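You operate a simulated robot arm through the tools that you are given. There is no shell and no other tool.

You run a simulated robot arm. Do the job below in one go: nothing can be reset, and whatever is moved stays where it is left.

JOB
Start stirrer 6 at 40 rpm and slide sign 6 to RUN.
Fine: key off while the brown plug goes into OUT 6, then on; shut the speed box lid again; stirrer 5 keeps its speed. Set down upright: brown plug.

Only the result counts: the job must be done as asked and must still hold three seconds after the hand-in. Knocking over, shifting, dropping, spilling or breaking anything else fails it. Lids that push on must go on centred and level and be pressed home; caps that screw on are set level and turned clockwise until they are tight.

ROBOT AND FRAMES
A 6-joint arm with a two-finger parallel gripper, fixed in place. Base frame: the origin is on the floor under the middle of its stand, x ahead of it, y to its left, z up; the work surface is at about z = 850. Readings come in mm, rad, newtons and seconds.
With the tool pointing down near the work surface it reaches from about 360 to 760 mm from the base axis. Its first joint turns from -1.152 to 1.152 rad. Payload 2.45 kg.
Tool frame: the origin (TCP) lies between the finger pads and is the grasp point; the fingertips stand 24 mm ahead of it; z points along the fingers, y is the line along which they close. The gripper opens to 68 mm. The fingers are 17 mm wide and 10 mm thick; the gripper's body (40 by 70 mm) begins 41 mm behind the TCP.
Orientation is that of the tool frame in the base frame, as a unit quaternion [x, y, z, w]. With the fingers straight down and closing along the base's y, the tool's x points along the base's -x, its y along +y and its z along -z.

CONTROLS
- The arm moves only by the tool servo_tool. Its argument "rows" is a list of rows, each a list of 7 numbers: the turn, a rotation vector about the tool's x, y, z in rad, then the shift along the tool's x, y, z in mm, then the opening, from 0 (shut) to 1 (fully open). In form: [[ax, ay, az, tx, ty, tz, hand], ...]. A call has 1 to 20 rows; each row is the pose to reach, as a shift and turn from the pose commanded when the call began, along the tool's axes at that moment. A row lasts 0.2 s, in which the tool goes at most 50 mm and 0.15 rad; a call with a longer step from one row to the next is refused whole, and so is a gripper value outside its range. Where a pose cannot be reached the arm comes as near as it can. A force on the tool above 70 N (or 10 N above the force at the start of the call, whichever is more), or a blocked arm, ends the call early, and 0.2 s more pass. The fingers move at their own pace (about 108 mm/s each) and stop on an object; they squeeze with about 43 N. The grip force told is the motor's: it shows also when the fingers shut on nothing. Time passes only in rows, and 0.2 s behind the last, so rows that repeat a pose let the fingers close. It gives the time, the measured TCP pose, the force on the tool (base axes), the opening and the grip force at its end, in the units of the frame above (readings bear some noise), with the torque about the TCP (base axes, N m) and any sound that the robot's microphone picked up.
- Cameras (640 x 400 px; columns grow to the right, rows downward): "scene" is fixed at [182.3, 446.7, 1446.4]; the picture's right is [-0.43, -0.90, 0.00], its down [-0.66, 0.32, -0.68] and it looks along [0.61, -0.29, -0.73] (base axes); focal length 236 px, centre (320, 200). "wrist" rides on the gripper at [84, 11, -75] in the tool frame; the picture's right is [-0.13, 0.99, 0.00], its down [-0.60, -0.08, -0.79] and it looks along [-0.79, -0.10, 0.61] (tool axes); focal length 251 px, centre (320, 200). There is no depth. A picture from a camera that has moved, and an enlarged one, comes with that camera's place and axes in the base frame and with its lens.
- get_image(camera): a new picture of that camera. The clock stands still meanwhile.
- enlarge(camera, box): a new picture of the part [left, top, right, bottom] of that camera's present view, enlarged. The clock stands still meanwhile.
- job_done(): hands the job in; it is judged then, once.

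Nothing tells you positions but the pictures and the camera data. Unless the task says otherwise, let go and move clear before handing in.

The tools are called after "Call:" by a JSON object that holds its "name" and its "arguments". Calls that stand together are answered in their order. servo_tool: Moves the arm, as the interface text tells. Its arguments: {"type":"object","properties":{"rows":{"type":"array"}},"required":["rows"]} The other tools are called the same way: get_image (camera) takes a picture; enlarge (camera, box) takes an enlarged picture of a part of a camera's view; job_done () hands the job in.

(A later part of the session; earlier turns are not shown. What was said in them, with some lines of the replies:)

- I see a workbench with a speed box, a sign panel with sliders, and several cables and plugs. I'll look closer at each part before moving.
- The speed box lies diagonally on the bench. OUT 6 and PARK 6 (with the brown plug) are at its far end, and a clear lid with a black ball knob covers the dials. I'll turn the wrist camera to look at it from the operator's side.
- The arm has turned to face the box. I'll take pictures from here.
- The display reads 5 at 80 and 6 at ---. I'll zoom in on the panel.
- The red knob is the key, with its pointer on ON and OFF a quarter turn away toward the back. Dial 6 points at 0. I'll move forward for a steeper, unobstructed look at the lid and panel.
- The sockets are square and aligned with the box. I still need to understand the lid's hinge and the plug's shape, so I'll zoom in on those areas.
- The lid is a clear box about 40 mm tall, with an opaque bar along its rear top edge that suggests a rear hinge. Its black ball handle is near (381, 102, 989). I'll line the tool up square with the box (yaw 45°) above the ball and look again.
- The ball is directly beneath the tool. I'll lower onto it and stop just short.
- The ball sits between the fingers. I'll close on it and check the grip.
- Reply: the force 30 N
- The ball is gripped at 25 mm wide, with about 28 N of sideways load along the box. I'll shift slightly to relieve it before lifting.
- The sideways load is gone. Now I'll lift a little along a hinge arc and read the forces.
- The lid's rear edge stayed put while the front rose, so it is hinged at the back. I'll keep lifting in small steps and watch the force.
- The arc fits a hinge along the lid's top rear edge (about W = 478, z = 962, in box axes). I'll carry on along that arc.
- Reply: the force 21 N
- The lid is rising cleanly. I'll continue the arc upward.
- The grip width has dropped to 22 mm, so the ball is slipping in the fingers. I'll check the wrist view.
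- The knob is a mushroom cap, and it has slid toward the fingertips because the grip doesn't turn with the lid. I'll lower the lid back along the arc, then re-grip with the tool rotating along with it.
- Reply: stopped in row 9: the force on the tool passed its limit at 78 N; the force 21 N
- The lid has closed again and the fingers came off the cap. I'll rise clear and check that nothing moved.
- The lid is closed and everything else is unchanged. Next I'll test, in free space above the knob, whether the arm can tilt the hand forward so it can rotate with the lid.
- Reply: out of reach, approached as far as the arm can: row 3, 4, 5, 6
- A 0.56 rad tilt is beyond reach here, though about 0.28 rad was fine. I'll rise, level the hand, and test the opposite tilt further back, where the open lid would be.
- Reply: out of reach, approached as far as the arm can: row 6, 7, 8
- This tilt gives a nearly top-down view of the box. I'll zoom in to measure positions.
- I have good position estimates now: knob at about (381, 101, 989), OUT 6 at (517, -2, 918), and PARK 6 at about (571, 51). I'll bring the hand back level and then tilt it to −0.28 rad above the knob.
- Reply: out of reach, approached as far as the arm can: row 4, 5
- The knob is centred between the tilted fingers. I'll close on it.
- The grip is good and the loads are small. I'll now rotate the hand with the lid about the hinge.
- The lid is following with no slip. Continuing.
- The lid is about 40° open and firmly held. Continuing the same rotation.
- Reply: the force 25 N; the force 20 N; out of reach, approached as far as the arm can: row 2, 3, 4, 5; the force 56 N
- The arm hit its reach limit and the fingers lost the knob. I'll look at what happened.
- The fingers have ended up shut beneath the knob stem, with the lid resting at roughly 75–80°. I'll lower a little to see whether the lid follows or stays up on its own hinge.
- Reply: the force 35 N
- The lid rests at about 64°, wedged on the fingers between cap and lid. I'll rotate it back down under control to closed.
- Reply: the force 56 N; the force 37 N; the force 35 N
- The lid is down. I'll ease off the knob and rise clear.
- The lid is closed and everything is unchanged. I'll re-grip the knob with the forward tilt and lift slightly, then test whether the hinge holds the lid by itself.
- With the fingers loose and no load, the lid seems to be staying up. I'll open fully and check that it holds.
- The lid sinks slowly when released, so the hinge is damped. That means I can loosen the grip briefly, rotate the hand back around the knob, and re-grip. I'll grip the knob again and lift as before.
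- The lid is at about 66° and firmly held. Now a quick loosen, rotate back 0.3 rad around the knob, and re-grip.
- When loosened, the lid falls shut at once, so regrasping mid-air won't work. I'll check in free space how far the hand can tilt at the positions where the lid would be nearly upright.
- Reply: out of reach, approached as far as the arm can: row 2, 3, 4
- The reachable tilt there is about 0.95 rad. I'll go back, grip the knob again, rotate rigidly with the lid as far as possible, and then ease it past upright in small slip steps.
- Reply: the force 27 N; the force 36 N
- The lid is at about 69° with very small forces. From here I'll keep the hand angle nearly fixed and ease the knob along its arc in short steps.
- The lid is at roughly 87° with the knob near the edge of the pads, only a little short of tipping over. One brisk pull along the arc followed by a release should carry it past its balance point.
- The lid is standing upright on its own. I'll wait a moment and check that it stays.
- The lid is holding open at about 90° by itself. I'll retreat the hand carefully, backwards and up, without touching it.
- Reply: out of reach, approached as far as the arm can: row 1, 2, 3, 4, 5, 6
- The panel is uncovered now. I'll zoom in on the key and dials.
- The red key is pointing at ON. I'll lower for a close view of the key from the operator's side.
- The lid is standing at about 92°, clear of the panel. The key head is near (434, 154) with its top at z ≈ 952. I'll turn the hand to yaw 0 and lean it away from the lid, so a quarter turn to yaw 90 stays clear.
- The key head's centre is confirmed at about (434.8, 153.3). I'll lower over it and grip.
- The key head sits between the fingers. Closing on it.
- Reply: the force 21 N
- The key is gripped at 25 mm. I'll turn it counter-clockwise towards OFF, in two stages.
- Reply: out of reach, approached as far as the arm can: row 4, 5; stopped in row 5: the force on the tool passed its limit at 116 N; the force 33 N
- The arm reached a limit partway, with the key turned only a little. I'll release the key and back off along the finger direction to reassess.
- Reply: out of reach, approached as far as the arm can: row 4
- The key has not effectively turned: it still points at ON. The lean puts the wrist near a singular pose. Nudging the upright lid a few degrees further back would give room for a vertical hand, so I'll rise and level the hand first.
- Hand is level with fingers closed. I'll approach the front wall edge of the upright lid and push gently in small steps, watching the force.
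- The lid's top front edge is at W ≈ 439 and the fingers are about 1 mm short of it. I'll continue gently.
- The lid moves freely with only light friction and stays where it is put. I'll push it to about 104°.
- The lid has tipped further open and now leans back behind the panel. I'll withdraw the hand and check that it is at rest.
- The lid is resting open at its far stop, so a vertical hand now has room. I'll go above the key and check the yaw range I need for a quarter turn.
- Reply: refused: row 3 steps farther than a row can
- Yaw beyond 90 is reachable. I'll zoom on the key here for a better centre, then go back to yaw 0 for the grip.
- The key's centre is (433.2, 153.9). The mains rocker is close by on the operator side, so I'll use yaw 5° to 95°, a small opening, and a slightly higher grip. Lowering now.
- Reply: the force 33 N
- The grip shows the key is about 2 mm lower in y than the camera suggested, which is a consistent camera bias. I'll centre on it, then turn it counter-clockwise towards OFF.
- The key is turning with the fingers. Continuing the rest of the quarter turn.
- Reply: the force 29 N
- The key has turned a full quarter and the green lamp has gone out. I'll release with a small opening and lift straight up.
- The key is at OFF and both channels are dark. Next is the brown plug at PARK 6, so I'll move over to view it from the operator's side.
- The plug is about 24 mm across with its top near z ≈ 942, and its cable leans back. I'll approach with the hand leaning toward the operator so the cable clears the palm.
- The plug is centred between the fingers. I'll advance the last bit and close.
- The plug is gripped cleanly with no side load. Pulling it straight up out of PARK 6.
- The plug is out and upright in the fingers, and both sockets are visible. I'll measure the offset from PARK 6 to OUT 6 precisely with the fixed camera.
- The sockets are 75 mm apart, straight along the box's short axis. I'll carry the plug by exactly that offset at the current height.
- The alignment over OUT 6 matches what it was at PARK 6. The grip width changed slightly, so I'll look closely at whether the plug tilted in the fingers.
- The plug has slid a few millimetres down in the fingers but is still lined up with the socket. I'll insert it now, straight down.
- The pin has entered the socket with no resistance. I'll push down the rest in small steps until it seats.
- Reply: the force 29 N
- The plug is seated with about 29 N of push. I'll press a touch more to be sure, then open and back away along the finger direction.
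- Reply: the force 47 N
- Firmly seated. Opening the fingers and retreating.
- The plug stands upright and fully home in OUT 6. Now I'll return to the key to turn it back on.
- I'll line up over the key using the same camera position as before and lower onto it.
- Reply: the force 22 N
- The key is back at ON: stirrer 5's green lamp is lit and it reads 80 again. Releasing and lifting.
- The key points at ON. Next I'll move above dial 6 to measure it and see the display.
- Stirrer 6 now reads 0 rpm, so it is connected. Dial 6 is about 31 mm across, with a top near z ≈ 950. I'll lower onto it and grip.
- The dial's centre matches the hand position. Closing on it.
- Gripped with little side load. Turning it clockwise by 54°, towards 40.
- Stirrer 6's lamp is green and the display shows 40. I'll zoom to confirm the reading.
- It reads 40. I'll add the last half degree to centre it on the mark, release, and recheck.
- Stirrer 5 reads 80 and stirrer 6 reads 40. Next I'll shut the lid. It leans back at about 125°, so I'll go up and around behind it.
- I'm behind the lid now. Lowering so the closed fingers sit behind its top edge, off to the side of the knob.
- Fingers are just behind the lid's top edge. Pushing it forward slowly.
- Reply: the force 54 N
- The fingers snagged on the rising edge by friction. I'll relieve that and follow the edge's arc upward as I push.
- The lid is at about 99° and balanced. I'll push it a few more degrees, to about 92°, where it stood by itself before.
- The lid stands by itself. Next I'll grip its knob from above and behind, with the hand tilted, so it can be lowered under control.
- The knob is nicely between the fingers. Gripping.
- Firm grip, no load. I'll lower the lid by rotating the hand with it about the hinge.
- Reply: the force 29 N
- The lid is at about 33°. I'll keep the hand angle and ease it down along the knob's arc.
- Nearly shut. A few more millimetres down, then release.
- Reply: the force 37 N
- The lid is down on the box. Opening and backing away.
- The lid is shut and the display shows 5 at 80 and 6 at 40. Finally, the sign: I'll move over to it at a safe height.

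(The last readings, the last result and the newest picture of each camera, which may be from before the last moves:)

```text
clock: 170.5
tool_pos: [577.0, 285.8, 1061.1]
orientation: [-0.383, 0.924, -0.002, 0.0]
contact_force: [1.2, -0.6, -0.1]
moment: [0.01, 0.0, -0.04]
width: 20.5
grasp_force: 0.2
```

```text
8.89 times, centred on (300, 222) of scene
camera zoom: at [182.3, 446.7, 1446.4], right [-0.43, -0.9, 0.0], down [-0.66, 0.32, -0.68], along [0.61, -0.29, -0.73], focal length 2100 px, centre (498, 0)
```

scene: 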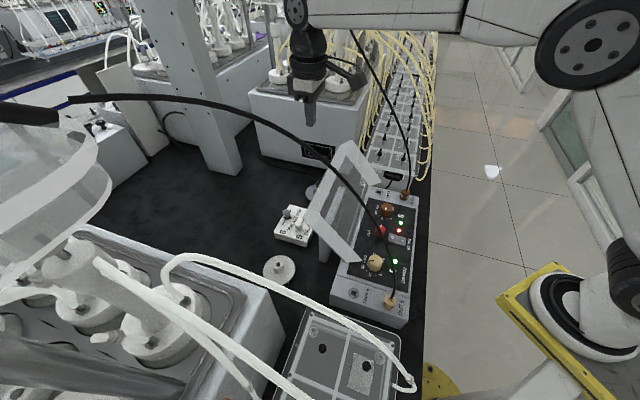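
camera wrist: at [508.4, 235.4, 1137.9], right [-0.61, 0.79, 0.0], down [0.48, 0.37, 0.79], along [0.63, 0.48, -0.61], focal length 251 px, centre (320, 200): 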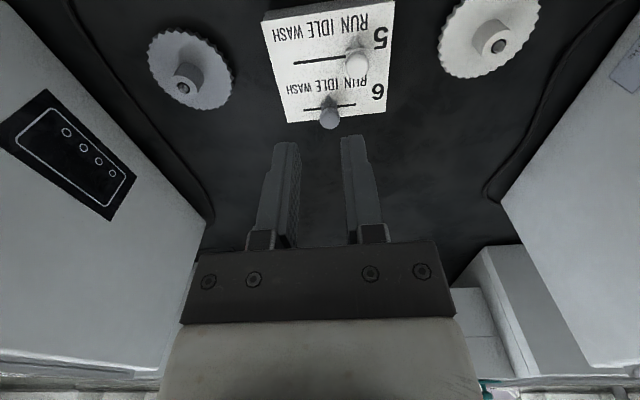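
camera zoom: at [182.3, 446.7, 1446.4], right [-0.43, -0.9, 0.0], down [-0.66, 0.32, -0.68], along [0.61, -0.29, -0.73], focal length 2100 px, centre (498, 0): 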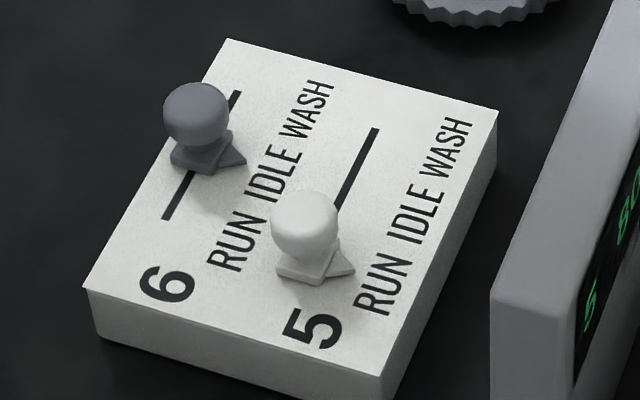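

The sign's slider 6 is at IDLE, near (629, 340) at ball height z ≈ 905. RUN is 30 mm away along the slot. I'll move above its knob.

Call:
{"name": "servo_tool", "arguments": {"rows": [[0, 0, 0, -25, 0.3, 20, 0.5], [0, 0, 0, -50, 0.6, 40, 0.5], [0, 0, 0, -72, 0.85, 71, 0.5], [0, 0, 0, -72, 0.85, 71, 0.5]]}}

Call:
{"name": "get_image", "arguments": {"camera": "wrist"}}

Call:
{"name": "enlarge", "arguments": {"camera": "wrist", "box": [240, 20, 400, 180]}}

```text
clock: 171.5
tool_pos: [626.8, 337.3, 990.7]
orientation: [-0.383, 0.924, -0.001, 0.001]
contact_force: [-0.1, 0.3, -0.7]
moment: [-0.02, -0.01, 0.0]
width: 34.1
grasp_force: 0.0
```

```text
taken
camera wrist: at [558.3, 286.3, 1066.7], right [-0.61, 0.79, 0.0], down [0.48, 0.37, 0.79], along [0.63, 0.48, -0.61], focal length 251 px, centre (320, 200)
```

wrist: 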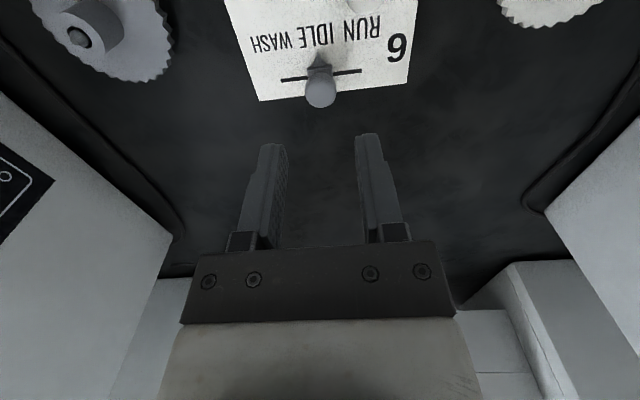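

```text
2.50 times, centred on (320, 100) of wrist
camera zoom: at [558.3, 286.3, 1066.7], right [-0.61, 0.79, 0.0], down [0.48, 0.37, 0.79], along [0.63, 0.48, -0.61], focal length 629 px, centre (320, 450)
```

zoom: 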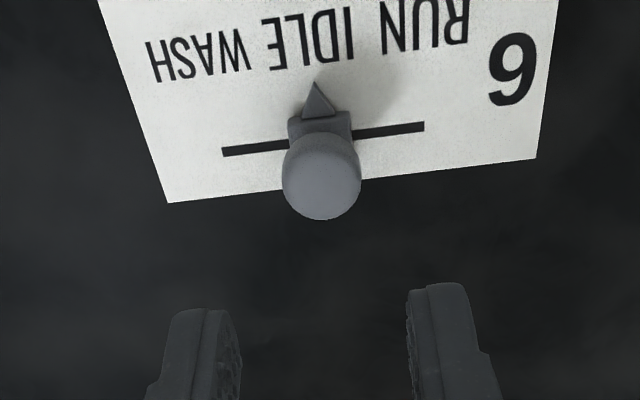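

Call:
{"name": "servo_tool", "arguments": {"rows": [[0, 0, 0, -4.4, 0, 30, 0.5], [0, 0, 0, -4.4, 0, 55, 0.5], [0, 0, 0, -4.4, 0, 70, 0.5], [0, 0, 0, -4.4, 0, 76.7, 0.5], [0, 0, 0, -4.4, 0, 76.7, 0.5]]}}

Call:
{"name": "get_image", "arguments": {"camera": "wrist"}}

Call:
{"name": "enlarge", "arguments": {"camera": "wrist", "box": [240, 80, 400, 200]}}

Call:
{"name": "enlarge", "arguments": {"camera": "scene", "box": [260, 150, 350, 250]}}

```text
clock: 172.7
tool_pos: [630.7, 339.3, 915.2]
orientation: [-0.383, 0.924, -0.001, 0.0]
contact_force: [0.6, 0.5, 0.6]
moment: [-0.01, 0.01, 0.01]
width: 34.1
grasp_force: 0.1
```

```text
taken
camera wrist: at [561.9, 289.1, 989.6], right [-0.61, 0.79, 0.0], down [0.48, 0.37, 0.79], along [0.63, 0.48, -0.61], focal length 251 px, centre (320, 200)
```

wrist: 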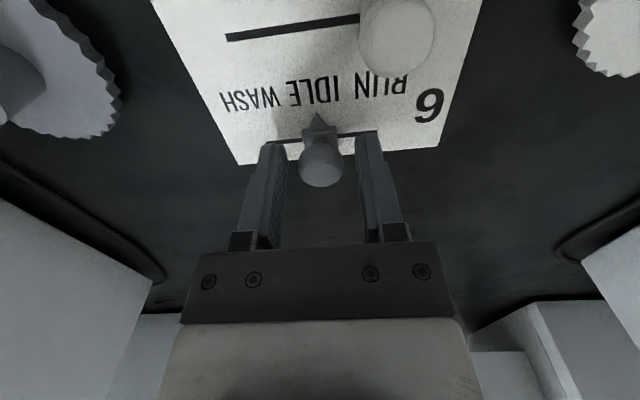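

```text
3.33 times, centred on (320, 140) of wrist
camera zoom: at [561.9, 289.1, 989.6], right [-0.61, 0.79, 0.0], down [0.48, 0.37, 0.79], along [0.63, 0.48, -0.61], focal length 838 px, centre (320, 400)
```

zoom: 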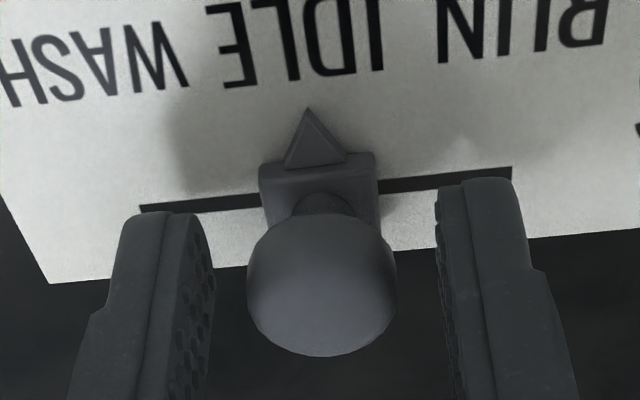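

```text
4.00 times, centred on (305, 200) of scene
camera zoom: at [182.3, 446.7, 1446.4], right [-0.43, -0.9, 0.0], down [-0.66, 0.32, -0.68], along [0.61, -0.29, -0.73], focal length 945 px, centre (380, 200)
```

zoom: 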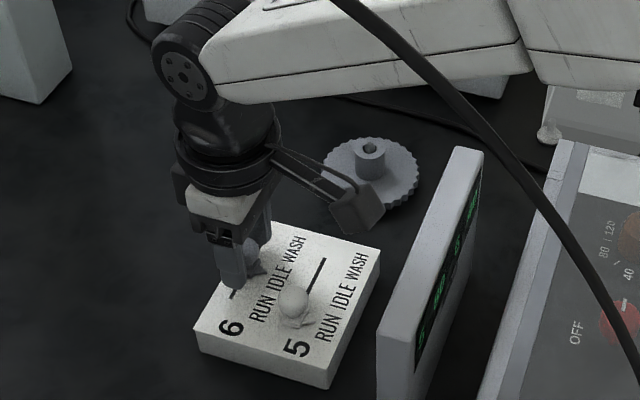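

The slider knob is between the fingers. I'll grip it lightly and slide it 30 mm to RUN.

Call:
{"name": "servo_tool", "arguments": {"rows": [[0, 0, 0, 0, 0, 0, 0.35], [0, 0, 0, 0, 0, 0, 0.25], [0, 0, 0, 0, 0, 0, 0.25]]}}

```text
clock: 173.5
tool_pos: [630.5, 339.8, 913.1]
orientation: [-0.383, 0.924, -0.001, 0.0]
contact_force: [0.4, -0.1, -0.9]
moment: [0.0, 0.0, 0.01]
width: 20.9
grasp_force: 38.1
```

Call:
{"name": "servo_tool", "arguments": {"rows": [[0, 0, 0, 0, 5, 0, 0.25], [0, 0, 0, 0, 10, 0, 0.25], [0, 0, 0, 0, 15, 0, 0.25], [0, 0, 0, 0, 20, 0, 0.25], [0, 0, 0, 0, 20, 0, 0.25]]}}

Call:
{"name": "enlarge", "arguments": {"camera": "wrist", "box": [220, 60, 420, 200]}}

```text
clock: 174.7
tool_pos: [617.0, 353.8, 913.8]
orientation: [-0.383, 0.924, 0.0, 0.001]
contact_force: [1.8, 1.3, -2.8]
moment: [0.05, -0.05, 0.04]
width: 20.9
grasp_force: 38.3
```

```text
2.86 times, centred on (320, 130) of wrist
camera zoom: at [547.6, 303.4, 989.6], right [-0.61, 0.79, 0.0], down [0.48, 0.37, 0.79], along [0.63, 0.48, -0.61], focal length 718 px, centre (320, 400)
```

zoom: 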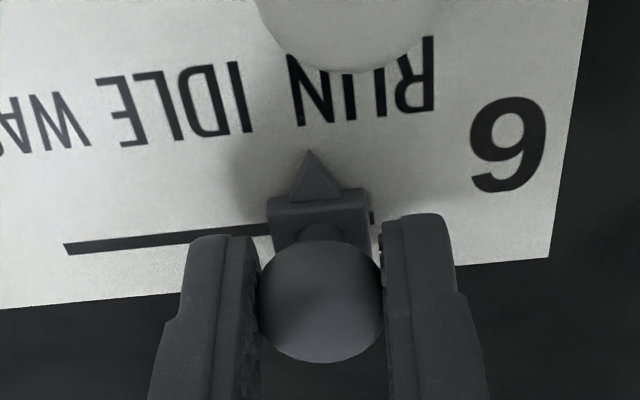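

Call:
{"name": "servo_tool", "arguments": {"rows": [[0, 0, 0, 0, 4, 0, 0.25], [0, 0, 0, 0, 7, 0, 0.25], [0, 0, 0, 0, 9, 0, 0.25], [0, 0, 0, 0, 10, 0, 0.25], [0, 0, 0, 0, 10, 0, 0.25]]}}

Call:
{"name": "enlarge", "arguments": {"camera": "wrist", "box": [220, 60, 420, 200]}}

Call:
{"name": "enlarge", "arguments": {"camera": "scene", "box": [260, 180, 350, 260]}}

```text
clock: 175.9
tool_pos: [609.1, 360.9, 914.5]
orientation: [-0.383, 0.924, -0.001, 0.0]
contact_force: [1.3, 0.5, -4.0]
moment: [0.04, -0.05, -0.03]
width: 20.7
grasp_force: 37.9
```

```text
2.86 times, centred on (320, 130) of wrist
camera zoom: at [540.7, 310.2, 989.6], right [-0.61, 0.79, 0.0], down [0.48, 0.37, 0.79], along [0.63, 0.48, -0.61], focal length 718 px, centre (320, 400)
```

zoom: 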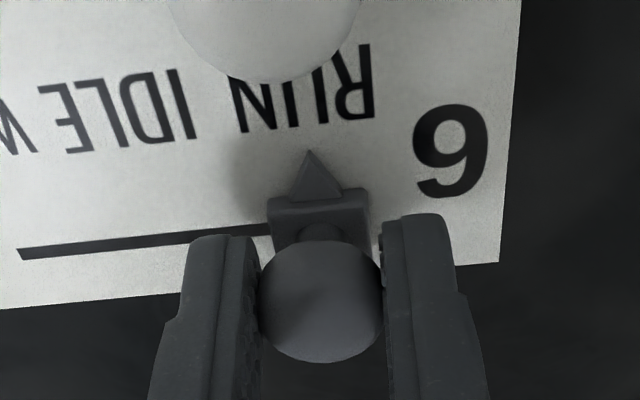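

```text
5.00 times, centred on (305, 220) of scene
camera zoom: at [182.4, 446.8, 1446.4], right [-0.43, -0.9, 0.0], down [-0.66, 0.32, -0.68], along [0.61, -0.29, -0.73], focal length 1181 px, centre (395, 100)
```

zoom: 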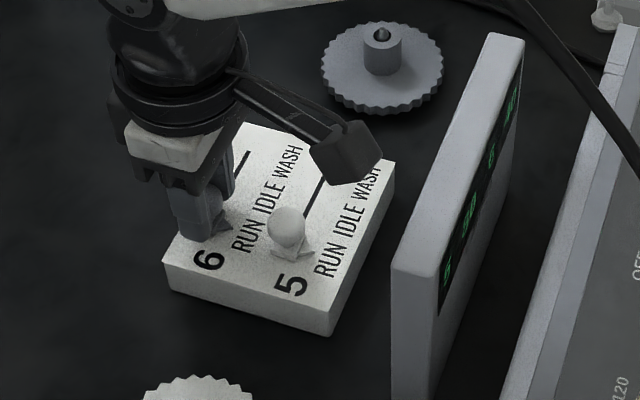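

The pointer is on RUN. Releasing and lifting straight up.

Call:
{"name": "servo_tool", "arguments": {"rows": [[0, 0, 0, 0, 0, 0, 0.35], [0, 0, 0, 0, 0, 0, 0.5], [0, 0, 0, 0, 0, 0, 0.5], [0, 0, 0, 0, 0, -25, 0.5], [0, 0, 0, 0, 0, -60, 0.5], [0, 0, 0, 0, 0, -105, 0.5], [0, 0, 0, 20, 0, -150, 0.5]]}}

Call:
{"name": "get_image", "arguments": {"camera": "wrist"}}

Call:
{"name": "enlarge", "arguments": {"camera": "wrist", "box": [230, 0, 430, 125]}}

Call:
{"name": "enlarge", "arguments": {"camera": "scene", "box": [260, 180, 350, 260]}}

```text
clock: 177.5
tool_pos: [594.7, 345.1, 1064.0]
orientation: [-0.382, 0.924, -0.001, 0.001]
contact_force: [0.0, 0.0, -0.1]
moment: [0.01, 0.03, 0.0]
width: 34.0
grasp_force: 0.0
```

```text
taken
camera wrist: at [526.5, 295.7, 1139.7], right [-0.61, 0.79, 0.0], down [0.48, 0.37, 0.79], along [0.63, 0.48, -0.61], focal length 251 px, centre (320, 200)
```

wrist: 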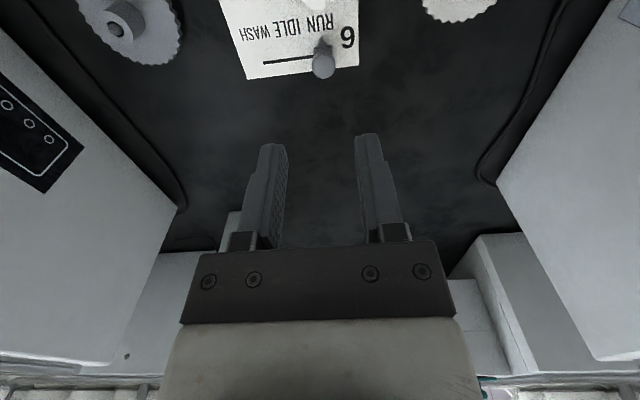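

```text
3.20 times, centred on (330, 62) of wrist
camera zoom: at [526.5, 295.7, 1139.7], right [-0.61, 0.79, 0.0], down [0.48, 0.37, 0.79], along [0.63, 0.48, -0.61], focal length 805 px, centre (288, 640)
```

zoom: 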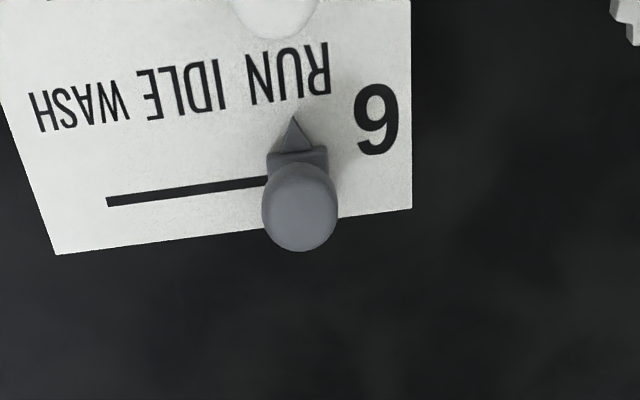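

```text
5.00 times, centred on (305, 220) of scene
camera zoom: at [182.3, 446.7, 1446.4], right [-0.43, -0.9, 0.0], down [-0.66, 0.32, -0.68], along [0.61, -0.29, -0.73], focal length 1181 px, centre (395, 100)
```

zoom: 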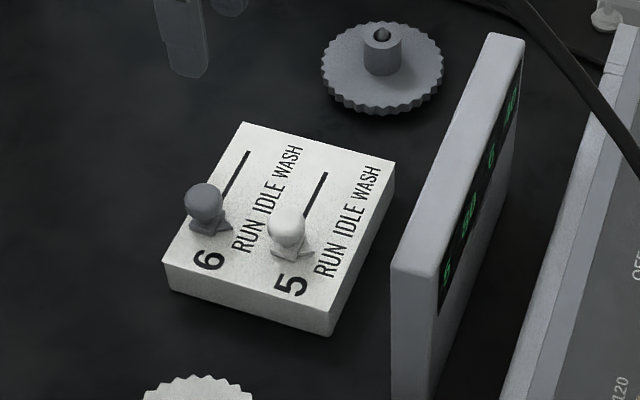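

Sign 6 now matches sign 5 at RUN, and the plate hasn't moved. I'll pull the arm back to a clear position and check everything once more.

Call:
{"name": "servo_tool", "arguments": {"rows": [[0, 0, 0, 35, 5, -20, 0.5], [0, 0, 0, 70, 10, -50, 0.5], [0, 0, 0, 105, 15, -80, 0.7], [0, 0, 0, 140, 10, -110, 1], [0, 0, 0, 175, 0, -120, 1], [0, 0, 0, 210, -10, -120, 1], [0, 0, 0, 240, -20, -120, 1]]}}

Call:
{"name": "get_image", "arguments": {"camera": "scene"}}

Call:
{"name": "get_image", "arguments": {"camera": "wrist"}}

Call:
{"name": "enlarge", "arguments": {"camera": "scene", "box": [320, 170, 430, 310]}}

Call:
{"name": "enlarge", "arguments": {"camera": "scene", "box": [320, 240, 420, 320]}}

```text
clock: 179.1
tool_pos: [438.7, 162.7, 1184.0]
orientation: [-0.382, 0.924, -0.001, 0.0]
contact_force: [-0.1, 0.3, -0.7]
moment: [-0.02, -0.02, -0.01]
width: 68.0
grasp_force: 0.1
```

```text
taken
```

scene: 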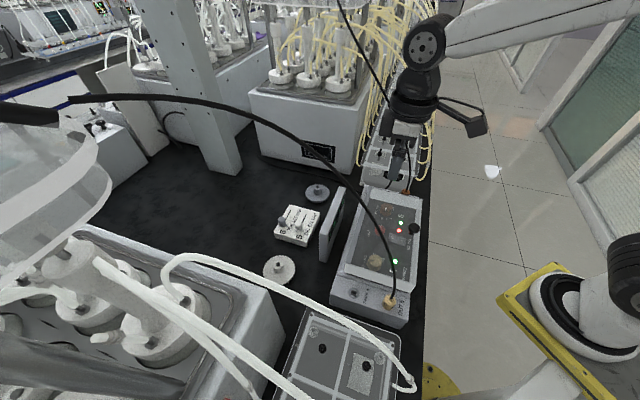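

```text
taken
camera wrist: at [370.6, 112.6, 1258.8], right [-0.61, 0.79, 0.0], down [0.48, 0.37, 0.79], along [0.63, 0.48, -0.61], focal length 251 px, centre (320, 200)
```

wrist: 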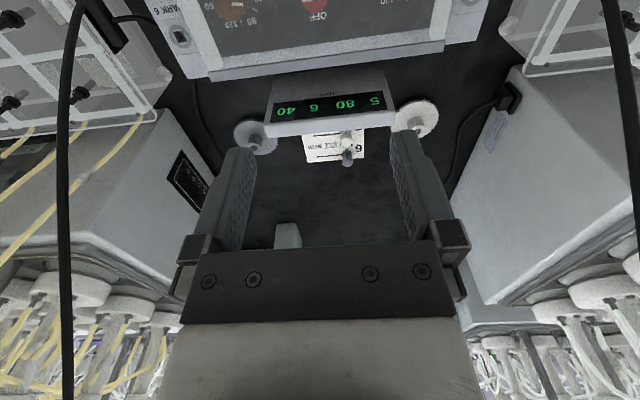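

```text
2.86 times, centred on (375, 240) of scene
camera zoom: at [182.3, 446.7, 1446.4], right [-0.43, -0.9, 0.0], down [-0.66, 0.32, -0.68], along [0.61, -0.29, -0.73], focal length 675 px, centre (163, 86)
```

zoom: 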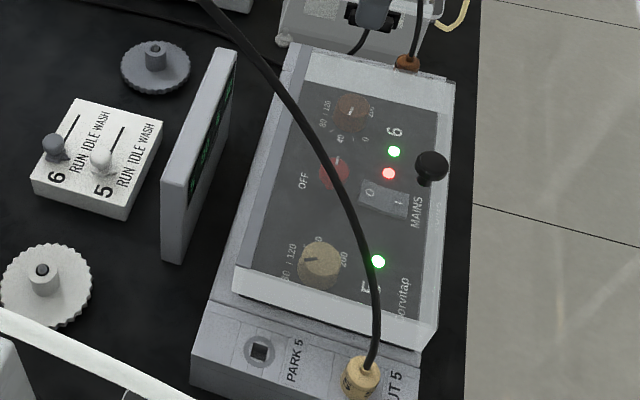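

```text
5.00 times, centred on (370, 280) of scene
camera zoom: at [182.3, 446.7, 1446.4], right [-0.43, -0.9, 0.0], down [-0.66, 0.32, -0.68], along [0.61, -0.29, -0.73], focal length 1181 px, centre (70, -200)
```

zoom: 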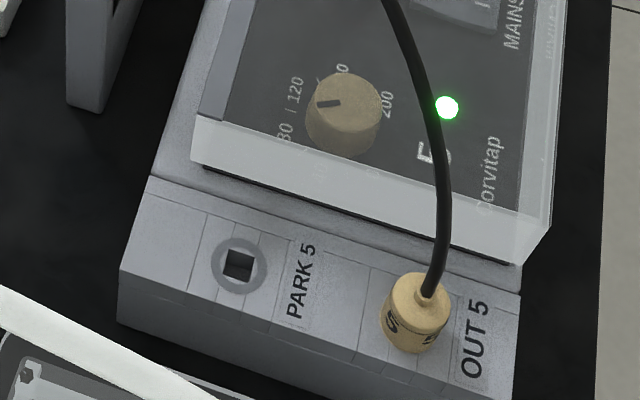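

The final view matches the job: the display reads 5 at 80 and 6 at 40, the brown plug is upright in OUT 6, and the key is on. The lid is shut exactly where it started, sign 6 is at RUN, and the arm is clear, so I'm handing in.

Call:
{"name": "job_done", "arguments": {}}

```text
The job is handed in.
```

Stirrer 6 is running at 40 rpm and sign 6 is at RUN; I've handed the job in. The last camera check before the hand-in showed:

- **Brown plug:** it stands upright and pressed home in OUT 6. The key was off while the plug moved from PARK 6, and it is on again now.
- **Speeds:** the display reads 40 for stirrer 6 and 80 for stirrer 5, with both green lamps lit. Stirrer 5's dial was never touched; it only lost power while the key was off.
- **Lid:** it is shut, with its edges in the same place as in the first picture.
- **Everything else:** the box, the sign plate, and the loose gear wheels are where they started.

Getting the lid open took several tries. It slipped and fell shut a few times, and one try pressed on the knob at 78 N. An early attempt at the key also spiked to 116 N before the arm stopped. I saw no damage or movement from any of these.
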